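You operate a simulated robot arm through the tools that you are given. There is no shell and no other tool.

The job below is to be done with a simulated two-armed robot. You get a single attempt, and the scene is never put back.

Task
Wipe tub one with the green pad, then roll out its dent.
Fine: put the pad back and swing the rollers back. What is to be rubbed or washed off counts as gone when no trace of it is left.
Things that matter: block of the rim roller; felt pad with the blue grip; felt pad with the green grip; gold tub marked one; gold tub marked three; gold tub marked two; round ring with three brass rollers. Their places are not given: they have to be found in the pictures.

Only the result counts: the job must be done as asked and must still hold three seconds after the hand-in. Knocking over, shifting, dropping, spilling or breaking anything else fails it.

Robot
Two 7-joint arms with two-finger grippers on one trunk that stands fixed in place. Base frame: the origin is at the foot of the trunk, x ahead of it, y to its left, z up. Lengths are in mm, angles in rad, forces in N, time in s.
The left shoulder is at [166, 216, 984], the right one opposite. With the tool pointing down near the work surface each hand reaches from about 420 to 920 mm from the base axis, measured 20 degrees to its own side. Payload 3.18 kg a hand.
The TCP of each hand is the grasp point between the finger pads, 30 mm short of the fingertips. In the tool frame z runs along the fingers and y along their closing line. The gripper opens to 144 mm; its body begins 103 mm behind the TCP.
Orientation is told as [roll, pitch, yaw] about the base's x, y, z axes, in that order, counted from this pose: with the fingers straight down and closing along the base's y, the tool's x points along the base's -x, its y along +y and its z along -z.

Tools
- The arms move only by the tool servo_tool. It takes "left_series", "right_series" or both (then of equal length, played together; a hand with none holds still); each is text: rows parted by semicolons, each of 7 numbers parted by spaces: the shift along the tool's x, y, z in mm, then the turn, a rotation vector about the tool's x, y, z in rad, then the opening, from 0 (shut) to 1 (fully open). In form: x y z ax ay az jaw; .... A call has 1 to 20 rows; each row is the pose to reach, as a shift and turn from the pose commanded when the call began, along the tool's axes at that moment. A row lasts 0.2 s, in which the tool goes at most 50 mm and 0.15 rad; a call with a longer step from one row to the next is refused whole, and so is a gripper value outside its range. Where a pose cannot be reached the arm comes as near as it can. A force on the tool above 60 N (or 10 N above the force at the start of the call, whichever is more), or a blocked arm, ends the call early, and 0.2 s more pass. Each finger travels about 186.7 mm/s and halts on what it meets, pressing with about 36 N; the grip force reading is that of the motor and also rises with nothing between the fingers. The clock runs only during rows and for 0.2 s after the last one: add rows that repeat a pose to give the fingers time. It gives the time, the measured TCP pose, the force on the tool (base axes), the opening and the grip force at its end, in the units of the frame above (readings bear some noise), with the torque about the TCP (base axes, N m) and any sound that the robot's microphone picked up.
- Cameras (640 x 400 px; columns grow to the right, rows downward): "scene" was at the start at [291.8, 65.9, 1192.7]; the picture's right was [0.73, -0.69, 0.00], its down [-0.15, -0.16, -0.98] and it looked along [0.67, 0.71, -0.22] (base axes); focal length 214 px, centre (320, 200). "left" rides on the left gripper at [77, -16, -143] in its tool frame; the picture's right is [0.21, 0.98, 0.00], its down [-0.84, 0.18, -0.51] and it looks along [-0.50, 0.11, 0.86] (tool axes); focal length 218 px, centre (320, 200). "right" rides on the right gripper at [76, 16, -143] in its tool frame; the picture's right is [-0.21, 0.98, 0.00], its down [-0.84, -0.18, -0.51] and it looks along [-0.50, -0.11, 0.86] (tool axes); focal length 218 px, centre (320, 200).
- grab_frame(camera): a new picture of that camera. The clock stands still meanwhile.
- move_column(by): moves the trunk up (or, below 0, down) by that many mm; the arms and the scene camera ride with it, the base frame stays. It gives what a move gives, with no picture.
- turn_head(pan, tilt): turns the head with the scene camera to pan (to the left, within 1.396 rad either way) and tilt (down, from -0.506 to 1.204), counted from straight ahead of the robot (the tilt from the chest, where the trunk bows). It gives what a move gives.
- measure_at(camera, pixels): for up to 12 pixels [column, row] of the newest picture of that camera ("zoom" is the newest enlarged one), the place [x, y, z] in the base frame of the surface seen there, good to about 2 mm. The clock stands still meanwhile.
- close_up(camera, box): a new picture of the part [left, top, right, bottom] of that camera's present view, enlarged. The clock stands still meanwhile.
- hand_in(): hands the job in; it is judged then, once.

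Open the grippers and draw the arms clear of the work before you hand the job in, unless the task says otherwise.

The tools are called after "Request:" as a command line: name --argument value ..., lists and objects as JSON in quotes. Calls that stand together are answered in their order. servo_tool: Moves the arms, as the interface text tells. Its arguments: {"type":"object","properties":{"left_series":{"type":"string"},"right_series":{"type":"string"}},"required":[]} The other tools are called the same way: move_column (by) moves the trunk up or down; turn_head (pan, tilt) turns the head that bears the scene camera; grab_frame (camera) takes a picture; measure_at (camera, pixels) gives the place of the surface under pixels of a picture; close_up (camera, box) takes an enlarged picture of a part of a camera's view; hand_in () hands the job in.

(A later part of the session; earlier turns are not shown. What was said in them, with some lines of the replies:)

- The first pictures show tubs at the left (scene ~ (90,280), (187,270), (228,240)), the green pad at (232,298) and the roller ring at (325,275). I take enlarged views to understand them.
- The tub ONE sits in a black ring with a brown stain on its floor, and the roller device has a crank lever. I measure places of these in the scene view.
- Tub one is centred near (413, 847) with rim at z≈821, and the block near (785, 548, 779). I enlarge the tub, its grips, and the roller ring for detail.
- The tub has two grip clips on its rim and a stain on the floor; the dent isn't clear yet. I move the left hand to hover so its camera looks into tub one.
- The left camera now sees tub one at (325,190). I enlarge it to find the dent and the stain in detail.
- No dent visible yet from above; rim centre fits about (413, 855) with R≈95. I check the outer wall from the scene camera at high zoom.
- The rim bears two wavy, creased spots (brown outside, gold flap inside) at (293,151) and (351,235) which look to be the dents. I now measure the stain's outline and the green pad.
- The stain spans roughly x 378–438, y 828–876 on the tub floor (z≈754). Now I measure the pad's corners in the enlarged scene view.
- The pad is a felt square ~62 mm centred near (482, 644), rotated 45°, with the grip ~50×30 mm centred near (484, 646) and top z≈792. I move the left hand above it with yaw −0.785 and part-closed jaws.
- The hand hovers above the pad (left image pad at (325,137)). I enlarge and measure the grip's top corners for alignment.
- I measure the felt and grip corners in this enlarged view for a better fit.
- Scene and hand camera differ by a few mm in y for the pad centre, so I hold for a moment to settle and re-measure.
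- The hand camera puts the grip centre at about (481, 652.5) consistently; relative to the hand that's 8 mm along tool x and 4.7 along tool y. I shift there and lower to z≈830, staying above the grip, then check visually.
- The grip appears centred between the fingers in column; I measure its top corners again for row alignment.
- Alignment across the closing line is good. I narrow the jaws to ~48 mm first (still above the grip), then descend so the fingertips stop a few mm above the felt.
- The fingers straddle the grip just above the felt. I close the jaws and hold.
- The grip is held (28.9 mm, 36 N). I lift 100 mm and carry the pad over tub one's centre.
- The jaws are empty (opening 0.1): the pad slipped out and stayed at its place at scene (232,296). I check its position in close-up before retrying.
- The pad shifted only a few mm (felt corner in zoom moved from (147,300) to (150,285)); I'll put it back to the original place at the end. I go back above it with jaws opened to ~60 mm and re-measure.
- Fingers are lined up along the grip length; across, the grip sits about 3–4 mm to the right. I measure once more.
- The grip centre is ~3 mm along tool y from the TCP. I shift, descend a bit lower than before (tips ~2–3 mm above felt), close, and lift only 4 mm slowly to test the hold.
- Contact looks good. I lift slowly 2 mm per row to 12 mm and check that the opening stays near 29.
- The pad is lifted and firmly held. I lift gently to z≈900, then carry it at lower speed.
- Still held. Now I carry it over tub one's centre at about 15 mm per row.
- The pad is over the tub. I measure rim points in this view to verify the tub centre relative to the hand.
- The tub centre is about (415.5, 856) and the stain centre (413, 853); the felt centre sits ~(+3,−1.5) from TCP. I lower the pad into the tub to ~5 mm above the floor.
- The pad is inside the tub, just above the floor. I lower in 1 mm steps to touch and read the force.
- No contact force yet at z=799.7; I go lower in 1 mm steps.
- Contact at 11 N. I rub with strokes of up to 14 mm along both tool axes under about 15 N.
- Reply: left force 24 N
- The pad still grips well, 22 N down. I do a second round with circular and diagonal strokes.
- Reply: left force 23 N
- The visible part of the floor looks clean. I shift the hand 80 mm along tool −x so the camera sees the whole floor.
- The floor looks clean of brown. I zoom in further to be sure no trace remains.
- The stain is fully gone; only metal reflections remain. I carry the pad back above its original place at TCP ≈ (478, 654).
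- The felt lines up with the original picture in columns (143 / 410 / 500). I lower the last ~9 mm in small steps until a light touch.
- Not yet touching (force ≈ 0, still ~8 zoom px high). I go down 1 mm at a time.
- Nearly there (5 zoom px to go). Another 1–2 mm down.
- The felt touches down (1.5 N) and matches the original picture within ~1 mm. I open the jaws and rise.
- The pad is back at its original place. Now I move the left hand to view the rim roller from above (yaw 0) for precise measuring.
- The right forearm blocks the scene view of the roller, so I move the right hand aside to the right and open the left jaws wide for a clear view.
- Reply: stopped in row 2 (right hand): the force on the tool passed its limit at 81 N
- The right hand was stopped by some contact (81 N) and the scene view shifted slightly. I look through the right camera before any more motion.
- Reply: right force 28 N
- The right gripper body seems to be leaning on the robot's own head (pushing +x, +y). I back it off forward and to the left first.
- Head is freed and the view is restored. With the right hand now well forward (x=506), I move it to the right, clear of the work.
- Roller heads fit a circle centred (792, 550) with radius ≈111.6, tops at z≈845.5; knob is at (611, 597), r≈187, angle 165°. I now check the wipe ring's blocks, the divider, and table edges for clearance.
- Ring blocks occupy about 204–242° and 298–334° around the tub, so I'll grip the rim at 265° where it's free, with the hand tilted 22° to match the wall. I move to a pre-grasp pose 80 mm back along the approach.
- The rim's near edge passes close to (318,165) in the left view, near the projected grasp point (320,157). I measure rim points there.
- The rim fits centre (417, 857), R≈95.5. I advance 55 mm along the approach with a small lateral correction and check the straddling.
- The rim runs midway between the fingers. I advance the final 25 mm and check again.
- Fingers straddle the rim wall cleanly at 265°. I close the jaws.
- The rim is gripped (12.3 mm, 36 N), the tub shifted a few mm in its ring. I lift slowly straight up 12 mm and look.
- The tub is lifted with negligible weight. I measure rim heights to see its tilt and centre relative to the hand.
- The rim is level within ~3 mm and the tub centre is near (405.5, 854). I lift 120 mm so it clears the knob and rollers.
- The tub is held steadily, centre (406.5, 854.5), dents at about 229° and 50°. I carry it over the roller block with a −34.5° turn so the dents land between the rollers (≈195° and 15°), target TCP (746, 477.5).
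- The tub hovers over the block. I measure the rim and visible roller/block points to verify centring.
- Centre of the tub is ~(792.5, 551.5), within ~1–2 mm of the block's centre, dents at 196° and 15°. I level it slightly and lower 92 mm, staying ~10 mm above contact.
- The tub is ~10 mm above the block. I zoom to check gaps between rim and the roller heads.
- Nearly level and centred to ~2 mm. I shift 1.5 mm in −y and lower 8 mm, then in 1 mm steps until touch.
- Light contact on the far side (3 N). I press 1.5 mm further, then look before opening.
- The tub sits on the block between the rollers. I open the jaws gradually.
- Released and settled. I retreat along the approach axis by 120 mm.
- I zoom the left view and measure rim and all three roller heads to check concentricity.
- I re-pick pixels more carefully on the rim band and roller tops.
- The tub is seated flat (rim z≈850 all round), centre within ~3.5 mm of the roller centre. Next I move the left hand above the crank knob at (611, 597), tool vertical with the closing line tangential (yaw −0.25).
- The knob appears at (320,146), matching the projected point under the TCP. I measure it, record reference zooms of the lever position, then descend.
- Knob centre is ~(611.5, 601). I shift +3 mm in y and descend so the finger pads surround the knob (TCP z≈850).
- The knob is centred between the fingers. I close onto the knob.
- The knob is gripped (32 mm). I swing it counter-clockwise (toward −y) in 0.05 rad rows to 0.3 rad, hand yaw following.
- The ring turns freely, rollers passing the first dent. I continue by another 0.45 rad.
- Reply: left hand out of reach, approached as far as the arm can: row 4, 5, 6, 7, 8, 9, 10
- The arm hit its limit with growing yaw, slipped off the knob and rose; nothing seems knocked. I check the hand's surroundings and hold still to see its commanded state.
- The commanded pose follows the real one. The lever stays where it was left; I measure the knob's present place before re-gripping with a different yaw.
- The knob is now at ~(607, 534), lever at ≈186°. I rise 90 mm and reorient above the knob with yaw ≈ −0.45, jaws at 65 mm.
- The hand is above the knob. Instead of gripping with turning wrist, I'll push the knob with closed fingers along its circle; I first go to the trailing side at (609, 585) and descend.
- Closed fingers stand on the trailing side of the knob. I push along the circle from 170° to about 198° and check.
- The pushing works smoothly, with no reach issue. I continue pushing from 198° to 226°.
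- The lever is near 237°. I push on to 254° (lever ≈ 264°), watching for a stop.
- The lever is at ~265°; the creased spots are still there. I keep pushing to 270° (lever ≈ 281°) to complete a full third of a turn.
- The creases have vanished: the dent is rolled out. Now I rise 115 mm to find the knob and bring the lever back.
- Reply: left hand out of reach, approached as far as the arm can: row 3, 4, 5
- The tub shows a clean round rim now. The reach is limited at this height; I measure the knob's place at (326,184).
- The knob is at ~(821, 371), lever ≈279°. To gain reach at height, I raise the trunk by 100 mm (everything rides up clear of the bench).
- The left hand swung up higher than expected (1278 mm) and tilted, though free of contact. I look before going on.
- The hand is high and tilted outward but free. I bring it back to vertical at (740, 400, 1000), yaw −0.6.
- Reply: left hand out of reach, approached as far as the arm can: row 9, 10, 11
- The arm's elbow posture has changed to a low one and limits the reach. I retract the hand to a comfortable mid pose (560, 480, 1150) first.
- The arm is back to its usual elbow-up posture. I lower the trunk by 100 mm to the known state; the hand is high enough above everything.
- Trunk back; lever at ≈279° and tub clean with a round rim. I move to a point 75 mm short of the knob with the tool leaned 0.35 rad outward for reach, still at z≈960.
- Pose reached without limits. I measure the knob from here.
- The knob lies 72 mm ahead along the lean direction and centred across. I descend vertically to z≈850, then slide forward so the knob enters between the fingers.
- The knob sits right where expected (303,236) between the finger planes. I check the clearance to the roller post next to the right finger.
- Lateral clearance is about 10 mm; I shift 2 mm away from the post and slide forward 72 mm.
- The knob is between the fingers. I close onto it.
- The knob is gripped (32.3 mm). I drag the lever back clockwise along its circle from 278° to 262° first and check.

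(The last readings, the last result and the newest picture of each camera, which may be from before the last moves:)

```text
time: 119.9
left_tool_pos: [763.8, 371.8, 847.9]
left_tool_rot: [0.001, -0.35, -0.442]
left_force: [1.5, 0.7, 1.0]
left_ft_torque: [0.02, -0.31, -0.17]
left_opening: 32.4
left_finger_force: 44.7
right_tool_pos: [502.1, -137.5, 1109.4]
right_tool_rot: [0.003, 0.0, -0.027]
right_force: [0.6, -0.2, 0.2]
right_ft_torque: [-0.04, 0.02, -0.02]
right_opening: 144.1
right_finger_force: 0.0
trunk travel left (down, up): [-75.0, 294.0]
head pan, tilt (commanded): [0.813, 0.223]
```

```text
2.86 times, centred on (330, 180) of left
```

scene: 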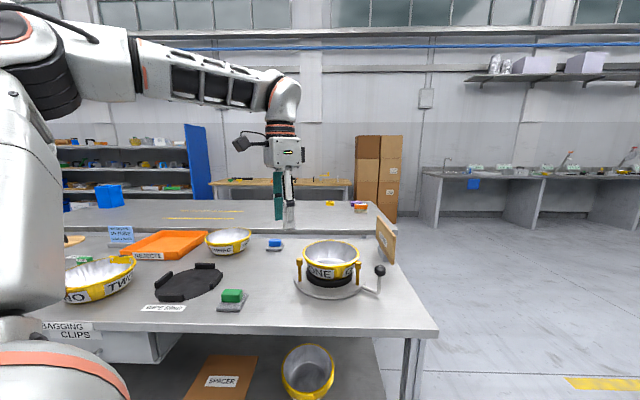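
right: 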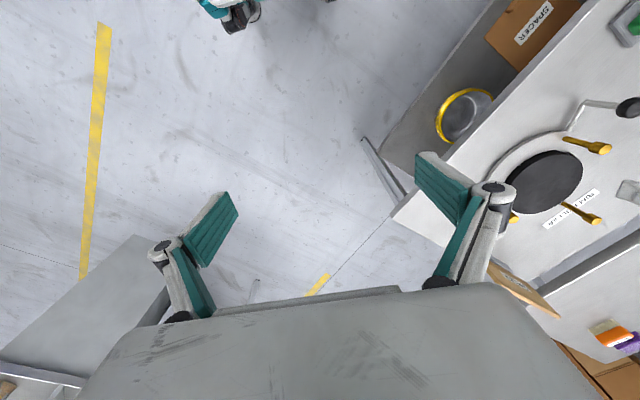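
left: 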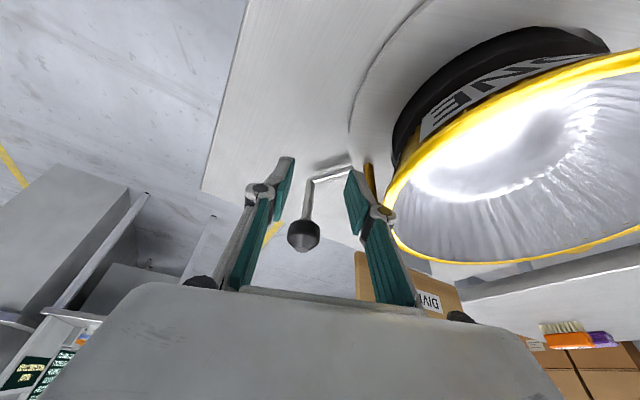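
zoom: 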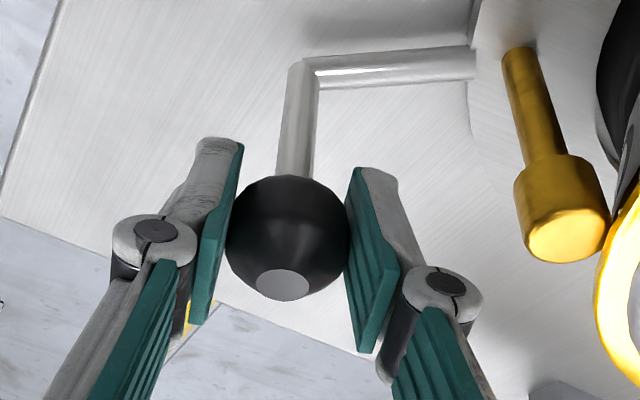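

The grip holds well and the ring turns back. I continue from 262° to 234°.

Request:
servo_tool --left_series "11.8 -3.4 -4.3 0 0 0 0.08;23.9 -6 -8.7 0 0 0 0.08;36.1 -7.7 -13.2 0 0 0 0.08;48.3 -8.4 -17.6 0 0 0 0.08;60.6 -8.3 -22.1 0 0 0 0.08;72.8 -7.2 -26.6 0 0 0 0.08;84.9 -5.3 -31 0 0 0 0.08;84.9 -5.3 -31 0 0 0 0.08"

Request:
close_up --camera "scene" --box '[270, 220, 410, 310]'

Request:
close_up --camera "left" --box '[250, 110, 410, 250]'

```text
time: 121.7
left_tool_pos: [679.2, 402.7, 847.3]
left_tool_rot: [-0.002, -0.343, -0.441]
left_force: [-18.3, -31.8, -5.1]
left_ft_torque: [-0.36, 0.34, -0.78]
left_opening: 32.6
left_finger_force: 45.3
right_tool_pos: [499.2, -139.4, 1108.0]
right_tool_rot: [0.005, 0.0, -0.025]
right_force: [0.8, 0.0, 0.0]
right_ft_torque: [0.01, 0.01, 0.02]
right_opening: 144.0
right_finger_force: 0.0
trunk travel left (down, up): [-75.0, 294.0]
head pan, tilt (commanded): [0.813, 0.223]
```

```text
4.44 times, centred on (340, 265) of scene
```

zoom: 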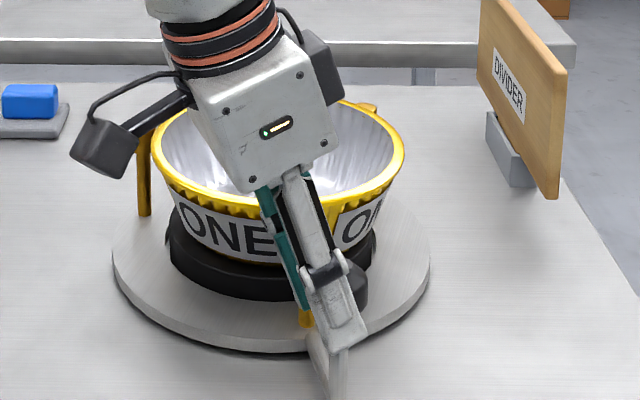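

```text
2.86 times, centred on (330, 180) of left
```

zoom: 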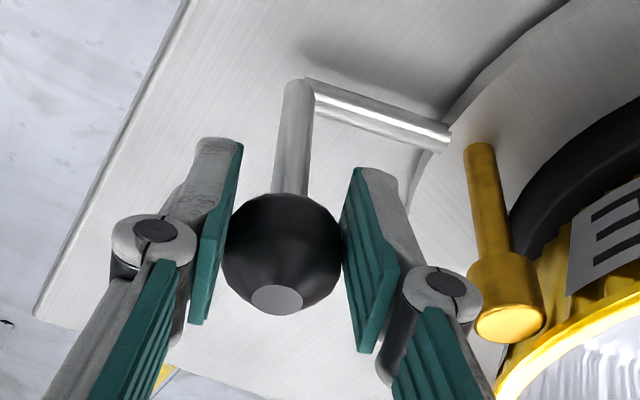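

A radial force of ~36 N built up (hand path slightly too far in). I relax it by shifting ~4 mm outward (along −ty) and read again.

Request:
servo_tool --left_series "0.3 -2 -0.1 0 0 0 0.08;0.7 -4 -0.25 0 0 0 0.08;0.7 -4 -0.25 0 0 0 0.08"

```text
time: 122.5
left_tool_pos: [678.2, 402.3, 846.9]
left_tool_rot: [-0.001, -0.346, -0.441]
left_force: [-9.6, -11.0, -5.2]
left_ft_torque: [0.42, 0.92, 0.08]
left_opening: 32.3
left_finger_force: 45.0
right_tool_pos: [501.0, -138.0, 1107.6]
right_tool_rot: [0.002, -0.001, -0.026]
right_force: [-0.5, -0.2, -1.0]
right_ft_torque: [-0.02, 0.03, 0.03]
right_opening: 143.7
right_finger_force: 0.0
trunk travel left (down, up): [-75.0, 294.0]
head pan, tilt (commanded): [0.813, 0.223]
```

Force dropped to ~14 N. Rather than dragging further, I release the knob here and will push it the rest of the way with closed fingers; first open and rise vertically.

Request:
servo_tool --left_series "0.3 -1.5 -0.1 0 0 0 0.2;0.3 -1.5 -0.1 0 0 0 0.32;0.3 -1.5 -0.1 0 0 0 0.36;-3 -1.5 -9.5 0 0 0 0.36;-9.9 -1.5 -28.3 0 0 0 0.36;-20 -1.5 -56 0 0 0 0.36;-30 -1.5 -84 0 0 0 0.36;-38 -1.5 -105 0 0 0 0.36;-38 -1.5 -105 0 0 0 0.36"

Request:
grab_frame --camera "left"

Request:
close_up --camera "scene" --box '[262, 235, 402, 315]'

```text
time: 124.5
left_tool_pos: [679.6, 401.9, 961.2]
left_tool_rot: [-0.001, -0.349, -0.442]
left_force: [0.2, 0.2, 0.3]
left_ft_torque: [-0.01, -0.01, 0.03]
left_opening: 51.8
left_finger_force: 0.1
right_tool_pos: [501.7, -137.9, 1107.5]
right_tool_rot: [0.0, 0.003, -0.027]
right_force: [0.6, 0.0, -0.6]
right_ft_torque: [0.0, 0.02, -0.01]
right_opening: 144.3
right_finger_force: 0.1
trunk travel left (down, up): [-75.0, 294.0]
head pan, tilt (commanded): [0.813, 0.223]
```

```text
taken
```

left: 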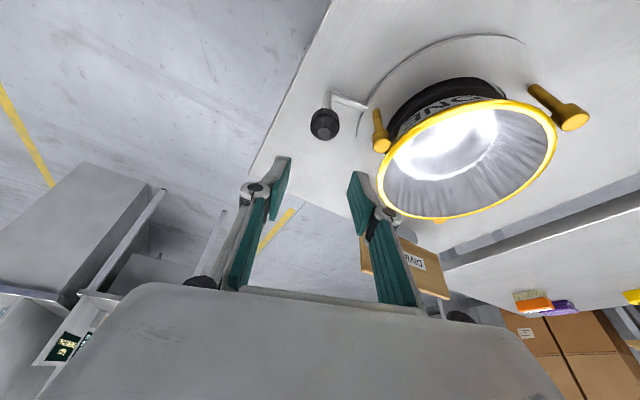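

```text
4.57 times, centred on (332, 275) of scene
```

zoom: 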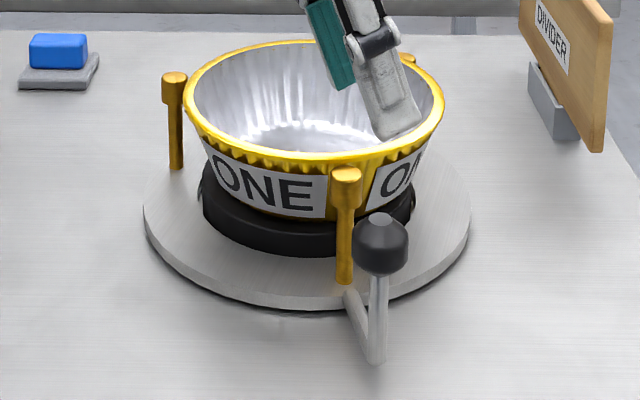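

Clear. I measure the knob's place now at (325,128).

Request:
measure_at --camera "left" --pixels '[[325, 128], [325, 122], [323, 133], [382, 146], [575, 115]]'

```text
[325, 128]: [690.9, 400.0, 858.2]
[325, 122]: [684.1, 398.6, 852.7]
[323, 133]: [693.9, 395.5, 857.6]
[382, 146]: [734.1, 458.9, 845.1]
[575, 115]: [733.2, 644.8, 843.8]
```

Knob at ~(690.5, 398), lever ≈ 236.5°. I bring the hand vertical with closed jaws over the leading side (738, 374), then descend.

Request:
servo_tool --left_series "-12.2 0 4.5 0 0.07 0 0.2;-24.5 0 8.9 0 0.14 0 0.1;-36.7 0 13.4 0 0.209 0 0;-49 0 17.8 0 0.279 0 0;-61.2 0 22.3 0 0.349 0 0;-61.2 0 22.3 0 0.349 0 0"

Request:
servo_tool --left_series "0 0 15 0 0 0 0;0 0 40 0 0 0 0;0 0 65 0 0 0 0;0 0 88 0 0 0 0;0 0 105 0 0 0 0;0 0 111 0 0 0 0;0 0 111 0 0 0 0"

Request:
close_up --camera "scene" --box '[270, 220, 410, 310]'

Request:
grab_frame --camera "left"

```text
time: 125.9
left_tool_pos: [736.8, 371.8, 962.0]
left_tool_rot: [0.0, -0.002, -0.442]
left_force: [-0.5, 0.0, 0.3]
left_ft_torque: [0.01, -0.02, -0.02]
left_opening: 0.0
left_finger_force: 31.3
right_tool_pos: [498.9, -137.9, 1108.9]
right_tool_rot: [0.002, -0.001, -0.025]
right_force: [0.4, -0.2, 0.3]
right_ft_torque: [0.03, -0.04, 0.01]
right_opening: 144.2
right_finger_force: 0.0
trunk travel left (down, up): [-75.0, 294.0]
head pan, tilt (commanded): [0.813, 0.223]
```

```text
time: 127.5
left_tool_pos: [738.0, 372.1, 848.2]
left_tool_rot: [-0.001, -0.002, -0.443]
left_force: [0.4, -0.2, -0.4]
left_ft_torque: [-0.03, 0.0, 0.0]
left_opening: 0.1
left_finger_force: 30.8
right_tool_pos: [501.6, -137.4, 1109.0]
right_tool_rot: [0.001, -0.001, -0.027]
right_force: [-0.8, 0.1, -0.5]
right_ft_torque: [0.03, -0.02, 0.04]
right_opening: 143.9
right_finger_force: 0.0
trunk travel left (down, up): [-75.0, 294.0]
head pan, tilt (commanded): [0.813, 0.223]
```

```text
4.44 times, centred on (340, 265) of scene
```

zoom: 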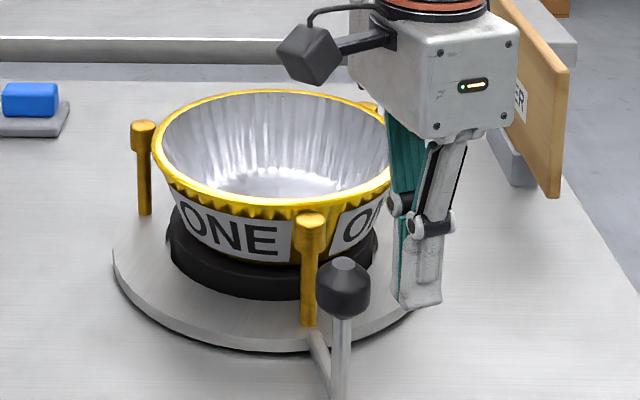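

```text
taken
```

left: 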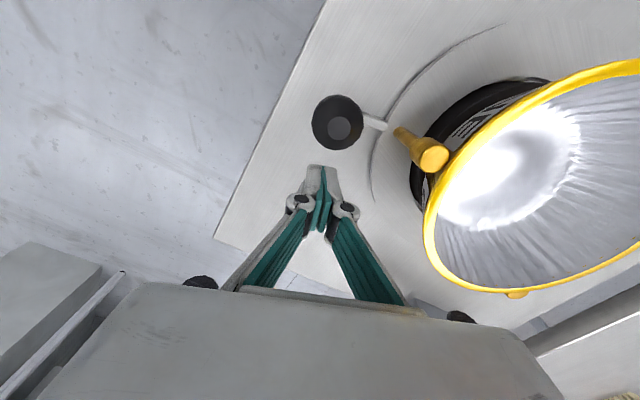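

Closed fingers stand on the leading side of the knob. I push clockwise along the circle from 253° to 222°.

Request:
servo_tool --left_series "10.1 0.4 0 0 0 0 0;23.1 -0.3 0 0 0 0 0;36.2 -0.2 0 0 0 0 0;49.2 0.9 0 0 0 0 0;62.1 2.8 0 0 0 0 0;74.8 5.7 0 0 0 0 0;87.3 9.4 0 0 0 0 0;99.5 14 0 0 0 0 0;99.5 14 0 0 0 0 0"

Request:
close_up --camera "scene" --box '[262, 235, 402, 315]'

Request:
grab_frame --camera "left"

```text
time: 129.5
left_tool_pos: [652.4, 428.7, 848.9]
left_tool_rot: [0.0, 0.001, -0.44]
left_force: [0.1, -0.7, -1.1]
left_ft_torque: [0.02, -0.01, 0.0]
left_opening: 0.0
left_finger_force: 31.1
right_tool_pos: [501.7, -136.7, 1108.0]
right_tool_rot: [0.0, 0.001, -0.026]
right_force: [-0.3, 0.4, -0.3]
right_ft_torque: [-0.01, 0.02, -0.02]
right_opening: 144.3
right_finger_force: 0.0
trunk travel left (down, up): [-75.0, 294.0]
head pan, tilt (commanded): [0.813, 0.223]
```

```text
4.57 times, centred on (332, 275) of scene
```

zoom: 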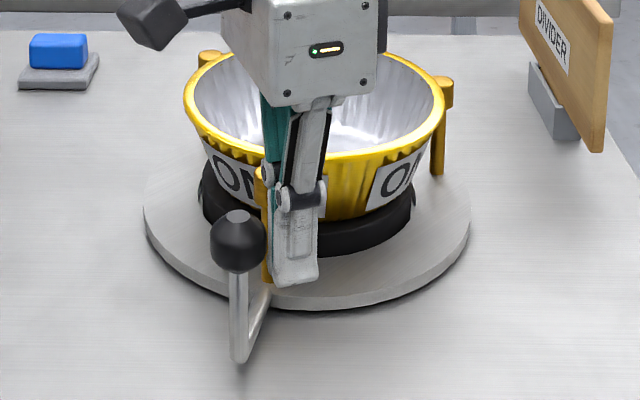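

```text
taken
```

left: 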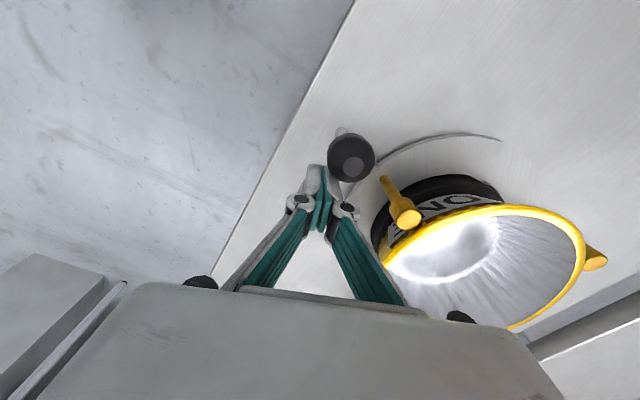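

The ring follows well. I measure the knob relative to the pusher to know the contact offset.

Request:
measure_at --camera "left" --pixels '[[352, 166], [350, 172], [357, 160], [405, 218], [595, 262]]'

```text
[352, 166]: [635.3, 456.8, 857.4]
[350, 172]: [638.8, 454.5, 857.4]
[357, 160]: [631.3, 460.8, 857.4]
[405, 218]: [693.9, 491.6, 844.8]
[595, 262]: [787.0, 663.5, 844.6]
```

Contact offset is ~10.3°. I push on from 222° to 184° (lever → ~174°), then check.

Request:
servo_tool --left_series "11.9 5.4 0 0 0 0 0;23.3 11.7 0 0 0 0 0;34.3 18.7 0 0 0 0 0;44.8 26.5 0 0 0 0 0;54.7 35 0 0 0 0 0;64 44.2 0 0 0 0 0;72.7 53.9 0 0 0 0 0;80.6 64.3 0 0 0 0 0;87.7 75.2 0 0 0 0 0;91 81 0 0 0 0 0;91 81 0 0 0 0 0"

Request:
close_up --camera "scene" --box '[262, 235, 402, 315]'

Request:
grab_frame --camera "left"

```text
time: 131.9
left_tool_pos: [606.1, 540.1, 847.3]
left_tool_rot: [0.001, 0.0, -0.441]
left_force: [-1.1, 0.2, 0.0]
left_ft_torque: [0.04, -0.02, 0.0]
left_opening: 0.3
left_finger_force: 30.7
right_tool_pos: [501.2, -136.7, 1108.7]
right_tool_rot: [0.0, 0.0, -0.026]
right_force: [0.5, 0.0, -0.8]
right_ft_torque: [0.0, -0.02, 0.0]
right_opening: 144.0
right_finger_force: 0.0
trunk travel left (down, up): [-75.0, 294.0]
head pan, tilt (commanded): [0.813, 0.223]
```

```text
4.57 times, centred on (332, 275) of scene
```

zoom: 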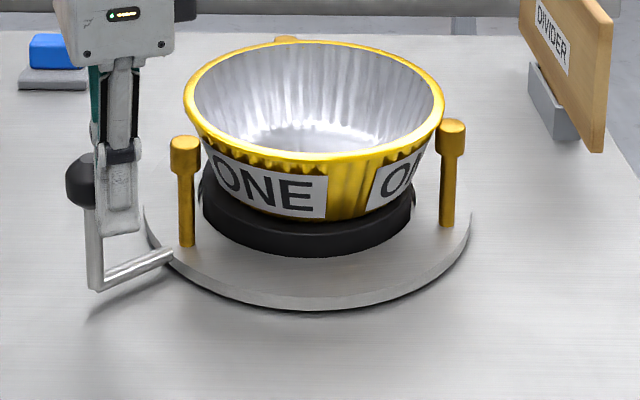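

```text
taken
```

left: 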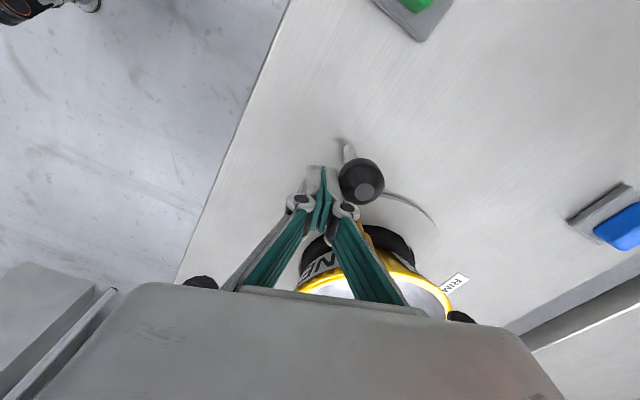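

About 8° remain compared with the reference picture (P1 at zoom x=185 vs 174). I push to 178° slowly.

Request:
servo_tool --left_series "3.2 5.6 0 0 0 0 0;6.1 11.5 0 0 0 0 0;8.8 17.4 0 0 0 0 0;8.8 17.4 0 0 0 0 0"

Request:
close_up --camera "scene" --box '[262, 235, 402, 315]'

```text
time: 132.9
left_tool_pos: [605.4, 560.3, 847.3]
left_tool_rot: [0.0, 0.0, -0.442]
left_force: [0.6, -0.4, -0.1]
left_ft_torque: [-0.04, 0.0, -0.01]
left_opening: 0.0
left_finger_force: 31.2
right_tool_pos: [500.8, -138.2, 1108.4]
right_tool_rot: [0.001, 0.001, -0.026]
right_force: [0.8, -0.8, -0.3]
right_ft_torque: [0.04, 0.03, -0.02]
right_opening: 144.2
right_finger_force: 0.0
trunk travel left (down, up): [-75.0, 294.0]
head pan, tilt (commanded): [0.813, 0.223]
```

```text
4.57 times, centred on (332, 275) of scene
```

zoom: 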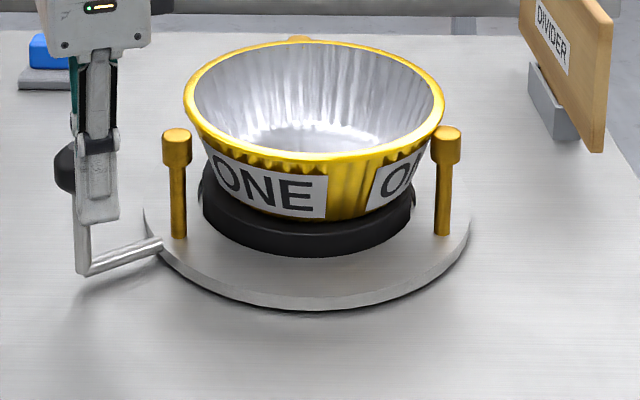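

Two degrees remain (P1 at x=177 vs 174, P2 at 446 vs 443). I push ~6.5 mm more.

Request:
servo_tool --left_series "1.2 3.2 0 0 0 0 0;2.4 6.2 0 0 0 0 0;2.4 6.2 0 0 0 0 0"

Request:
close_up --camera "scene" --box '[262, 235, 402, 315]'

```text
time: 133.7
left_tool_pos: [604.9, 567.0, 847.8]
left_tool_rot: [0.0, -0.001, -0.443]
left_force: [-0.7, -0.2, 0.0]
left_ft_torque: [0.01, 0.02, 0.01]
left_opening: 0.0
left_finger_force: 31.4
right_tool_pos: [501.4, -137.2, 1107.7]
right_tool_rot: [0.002, 0.0, -0.026]
right_force: [-0.7, -0.1, 0.2]
right_ft_torque: [0.03, -0.01, 0.01]
right_opening: 144.0
right_finger_force: 0.0
trunk travel left (down, up): [-75.0, 294.0]
head pan, tilt (commanded): [0.813, 0.223]
```

```text
4.57 times, centred on (332, 275) of scene
```

zoom: 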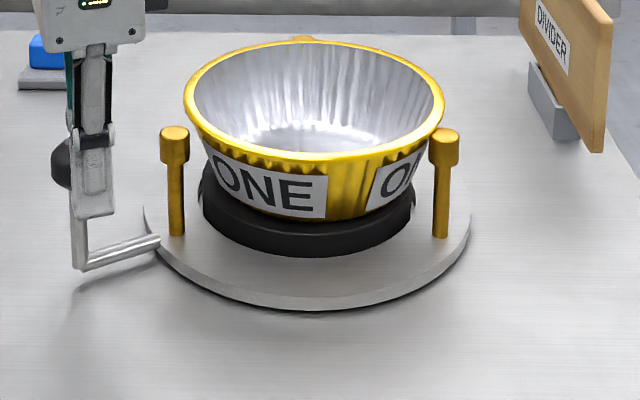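

P1 (174,130) and P2 (444,130) now match the reference. I back the fingers off the knob, rise, and compare precisely.

Request:
servo_tool --left_series "-4 -10 0 0 0 0 0;-6 -16 -10 0 0 0 0;-6 -16 -40 0 0 0 0;-6 -16 -80 0 0 0 0;-6 -16 -125 0 0 0 0;0 0 -165 0 0 0 0;20 30 -190 0 0 0 0;20 30 -190 0 0 0 0"

Request:
close_up --camera "scene" --box '[262, 235, 402, 315]'

Request:
grab_frame --camera "left"

```text
time: 135.5
left_tool_pos: [599.2, 601.6, 1037.8]
left_tool_rot: [0.0, 0.003, -0.441]
left_force: [-0.3, 1.0, -0.4]
left_ft_torque: [0.02, 0.04, -0.01]
left_opening: 0.0
left_finger_force: 30.6
right_tool_pos: [501.9, -138.2, 1107.3]
right_tool_rot: [0.001, 0.003, -0.025]
right_force: [-0.6, 0.4, 0.5]
right_ft_torque: [-0.04, -0.03, 0.0]
right_opening: 144.0
right_finger_force: 0.0
trunk travel left (down, up): [-75.0, 294.0]
head pan, tilt (commanded): [0.813, 0.223]
```

```text
4.57 times, centred on (332, 275) of scene
```

zoom: 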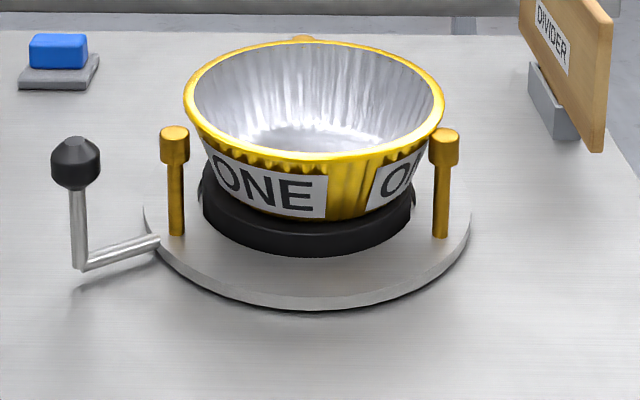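

```text
taken
```

left: 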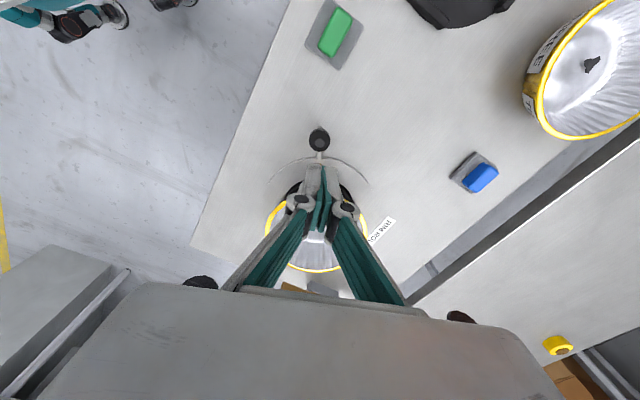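

The lever matches the reference picture (knob (76,162), elbow (80,268), P1 (174,128)). I verify the knob's coordinates, the pad, and the other objects.

Request:
measure_at --camera "left" --pixels '[[320, 143], [320, 139], [319, 147]]'

Request:
close_up --camera "scene" --box '[208, 282, 254, 318]'

Request:
grab_frame --camera "scene"

```text
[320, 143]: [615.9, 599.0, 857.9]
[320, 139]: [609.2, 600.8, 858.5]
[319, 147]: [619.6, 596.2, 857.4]
```

```text
11.11 times, centred on (231, 300) of scene
```

zoom: 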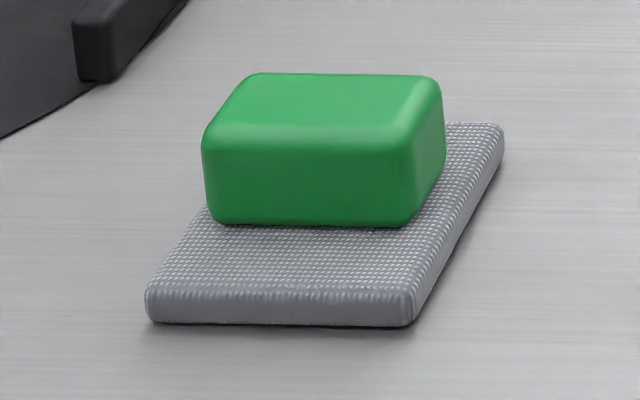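

```text
taken
```

scene: 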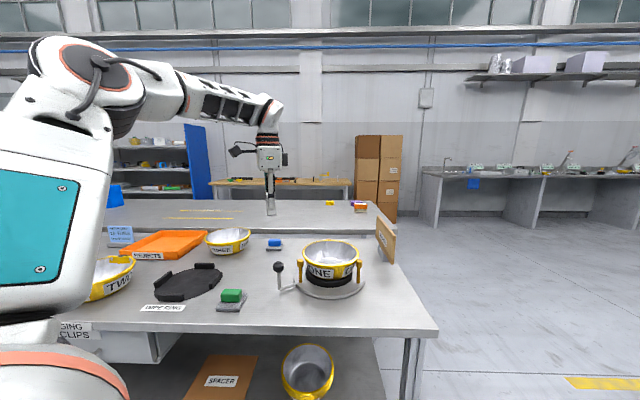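

Everything matches. I take one more look into the tub from above (hand to (636, 517, 1063), yaw 0, jaws opening) to confirm floor and rim are clean.

Request:
servo_tool --left_series "-14 -12 -10 0 0 -0.09 0.2;-28 -24 -20 0 0 -0.18 0.4;-42 -36 -25 0 0 -0.27 0.7;-56 -48 -25 0 0 -0.36 1;-69.7 -61.1 -25 0 0 -0.441 1;-69.7 -61.1 -25 0 0 -0.441 1;-69.7 -61.1 -25 0 0 -0.441 1"

Request:
grab_frame --camera "left"

Request:
close_up --camera "left" --box '[240, 120, 400, 280]'

```text
time: 137.1
left_tool_pos: [636.1, 515.8, 1064.0]
left_tool_rot: [-0.001, -0.001, 0.0]
left_force: [0.1, -0.1, -0.2]
left_ft_torque: [0.0, 0.0, 0.01]
left_opening: 144.1
left_finger_force: 0.0
right_tool_pos: [501.3, -138.1, 1107.9]
right_tool_rot: [0.002, 0.0, -0.025]
right_force: [-0.6, -0.3, -1.3]
right_ft_torque: [0.01, 0.0, 0.0]
right_opening: 143.8
right_finger_force: 0.0
trunk travel left (down, up): [-75.0, 294.0]
head pan, tilt (commanded): [0.813, 0.223]
```

```text
taken
```

left: 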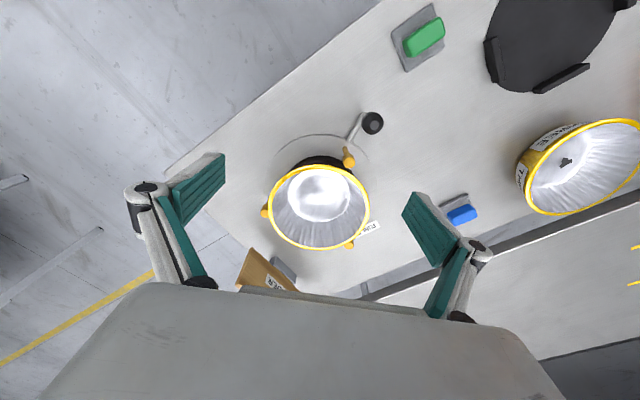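

```text
2.50 times, centred on (320, 200) of left
```

zoom: 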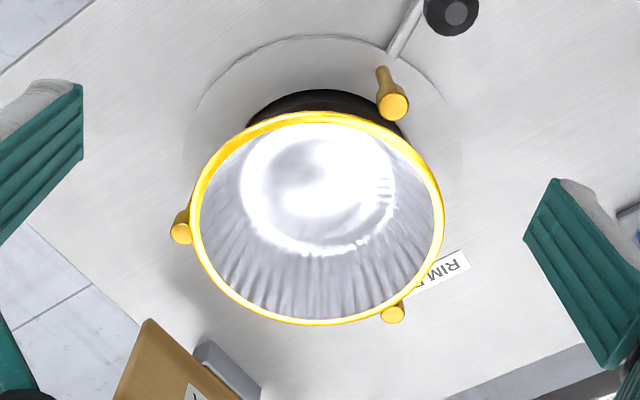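

Rim is round and undented, floor appears clean. I zoom on the floor and measure the knob and rollers against the initial values.

Request:
close_up --camera "left" --box '[290, 160, 350, 225]'

Request:
measure_at --camera "left" --pixels '[[350, 162], [266, 213], [349, 245], [373, 124], [320, 190], [371, 121]]'

```text
6.15 times, centred on (320, 192) of left
```

zoom: 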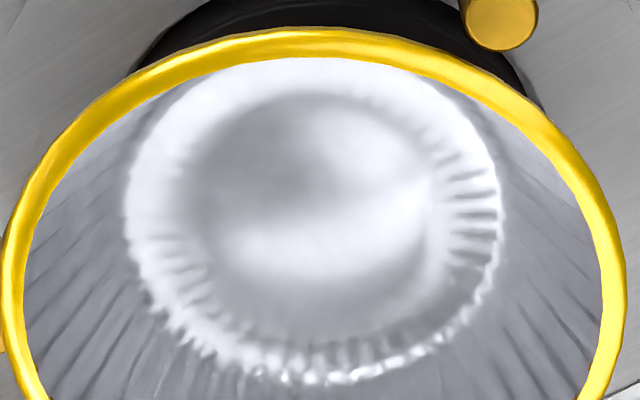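

```text
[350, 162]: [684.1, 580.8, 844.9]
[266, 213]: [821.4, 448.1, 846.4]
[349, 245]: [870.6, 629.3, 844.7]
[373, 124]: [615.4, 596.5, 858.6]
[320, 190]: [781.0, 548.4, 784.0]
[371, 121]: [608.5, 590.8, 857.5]
```

Rollers are at their initial places (P1 (684,581), P3 (871,629)), knob back, floor spotless. I draw the left arm back to its starting place with open jaws.

Request:
servo_tool --left_series "20 2 -15 0 0 0 1;50 4 -35 0 0 0 1;80 6 -55 0 0 0 1;110 9 -75 0 0 0 1;140 11 -90 0 0 0 1;165 13 -100 0 0 0 1;187 15 -100 0 0 0 1;187 15 -100 0 0 0 1;187 15 -100 0 0 0 1"

Request:
grab_frame --camera "scene"

Request:
grab_frame --camera "left"

```text
time: 139.1
left_tool_pos: [450.6, 532.3, 1163.8]
left_tool_rot: [0.001, -0.001, 0.0]
left_force: [0.8, 0.3, -0.2]
left_ft_torque: [0.04, 0.01, -0.03]
left_opening: 144.0
left_finger_force: 0.1
right_tool_pos: [501.3, -137.6, 1107.4]
right_tool_rot: [0.0, -0.001, -0.026]
right_force: [0.1, 0.5, 0.3]
right_ft_torque: [0.0, -0.01, 0.0]
right_opening: 143.8
right_finger_force: 0.0
trunk travel left (down, up): [-75.0, 294.0]
head pan, tilt (commanded): [0.813, 0.223]
```

```text
taken
```

scene: 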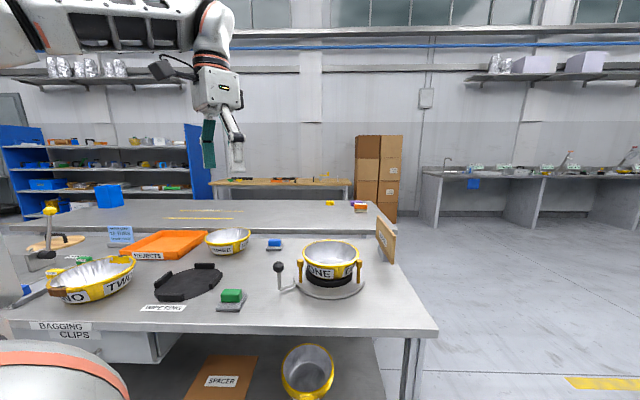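

```text
taken
```

left: 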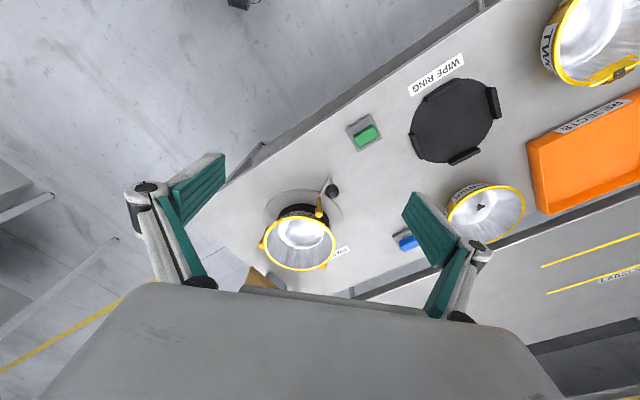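

The final views match the start: pad at (366,132), knob at (334,191), tubs two and three untouched, and tub one sits clean and round on the block. I hand the job in.

Request:
hand_in

```text
The job is handed in.
```

Tub one is wiped clean and its dent is rolled out. It now stands on the rim roller's block, and the job is handed in.

- **Wipe:** I rubbed the floor of tub one with the green pad while the tub sat in the wipe ring. Close-up pictures showed no trace of the brown stain.
- **Dent:** I carried the tub to the roller block and swung the roller ring about 115° round it. Both creased spots on the rim disappeared, and the rim looks round.
- **Put back:** The green pad is within about 1 mm of where it started. The roller ring and its lever are back within about 1° of their first position.
- **Other objects:** Tubs two and three and the blue pad look untouched in the final pictures.

Some things did not go smoothly:
- The green pad slipped out of the grip on the first lift. It stayed on its spot, shifted a few millimetres, and I corrected that when putting it back.
- While moving the right arm aside, its gripper bumped the robot's own head at about 81 N. I backed it off and the camera view went back to normal.
- The left hand slipped off the lever once partway through the swing, with no contact to anything else.

Both grippers are open and the arms are clear of the work. I left the tub on the block, since the task did not say where it should end up.
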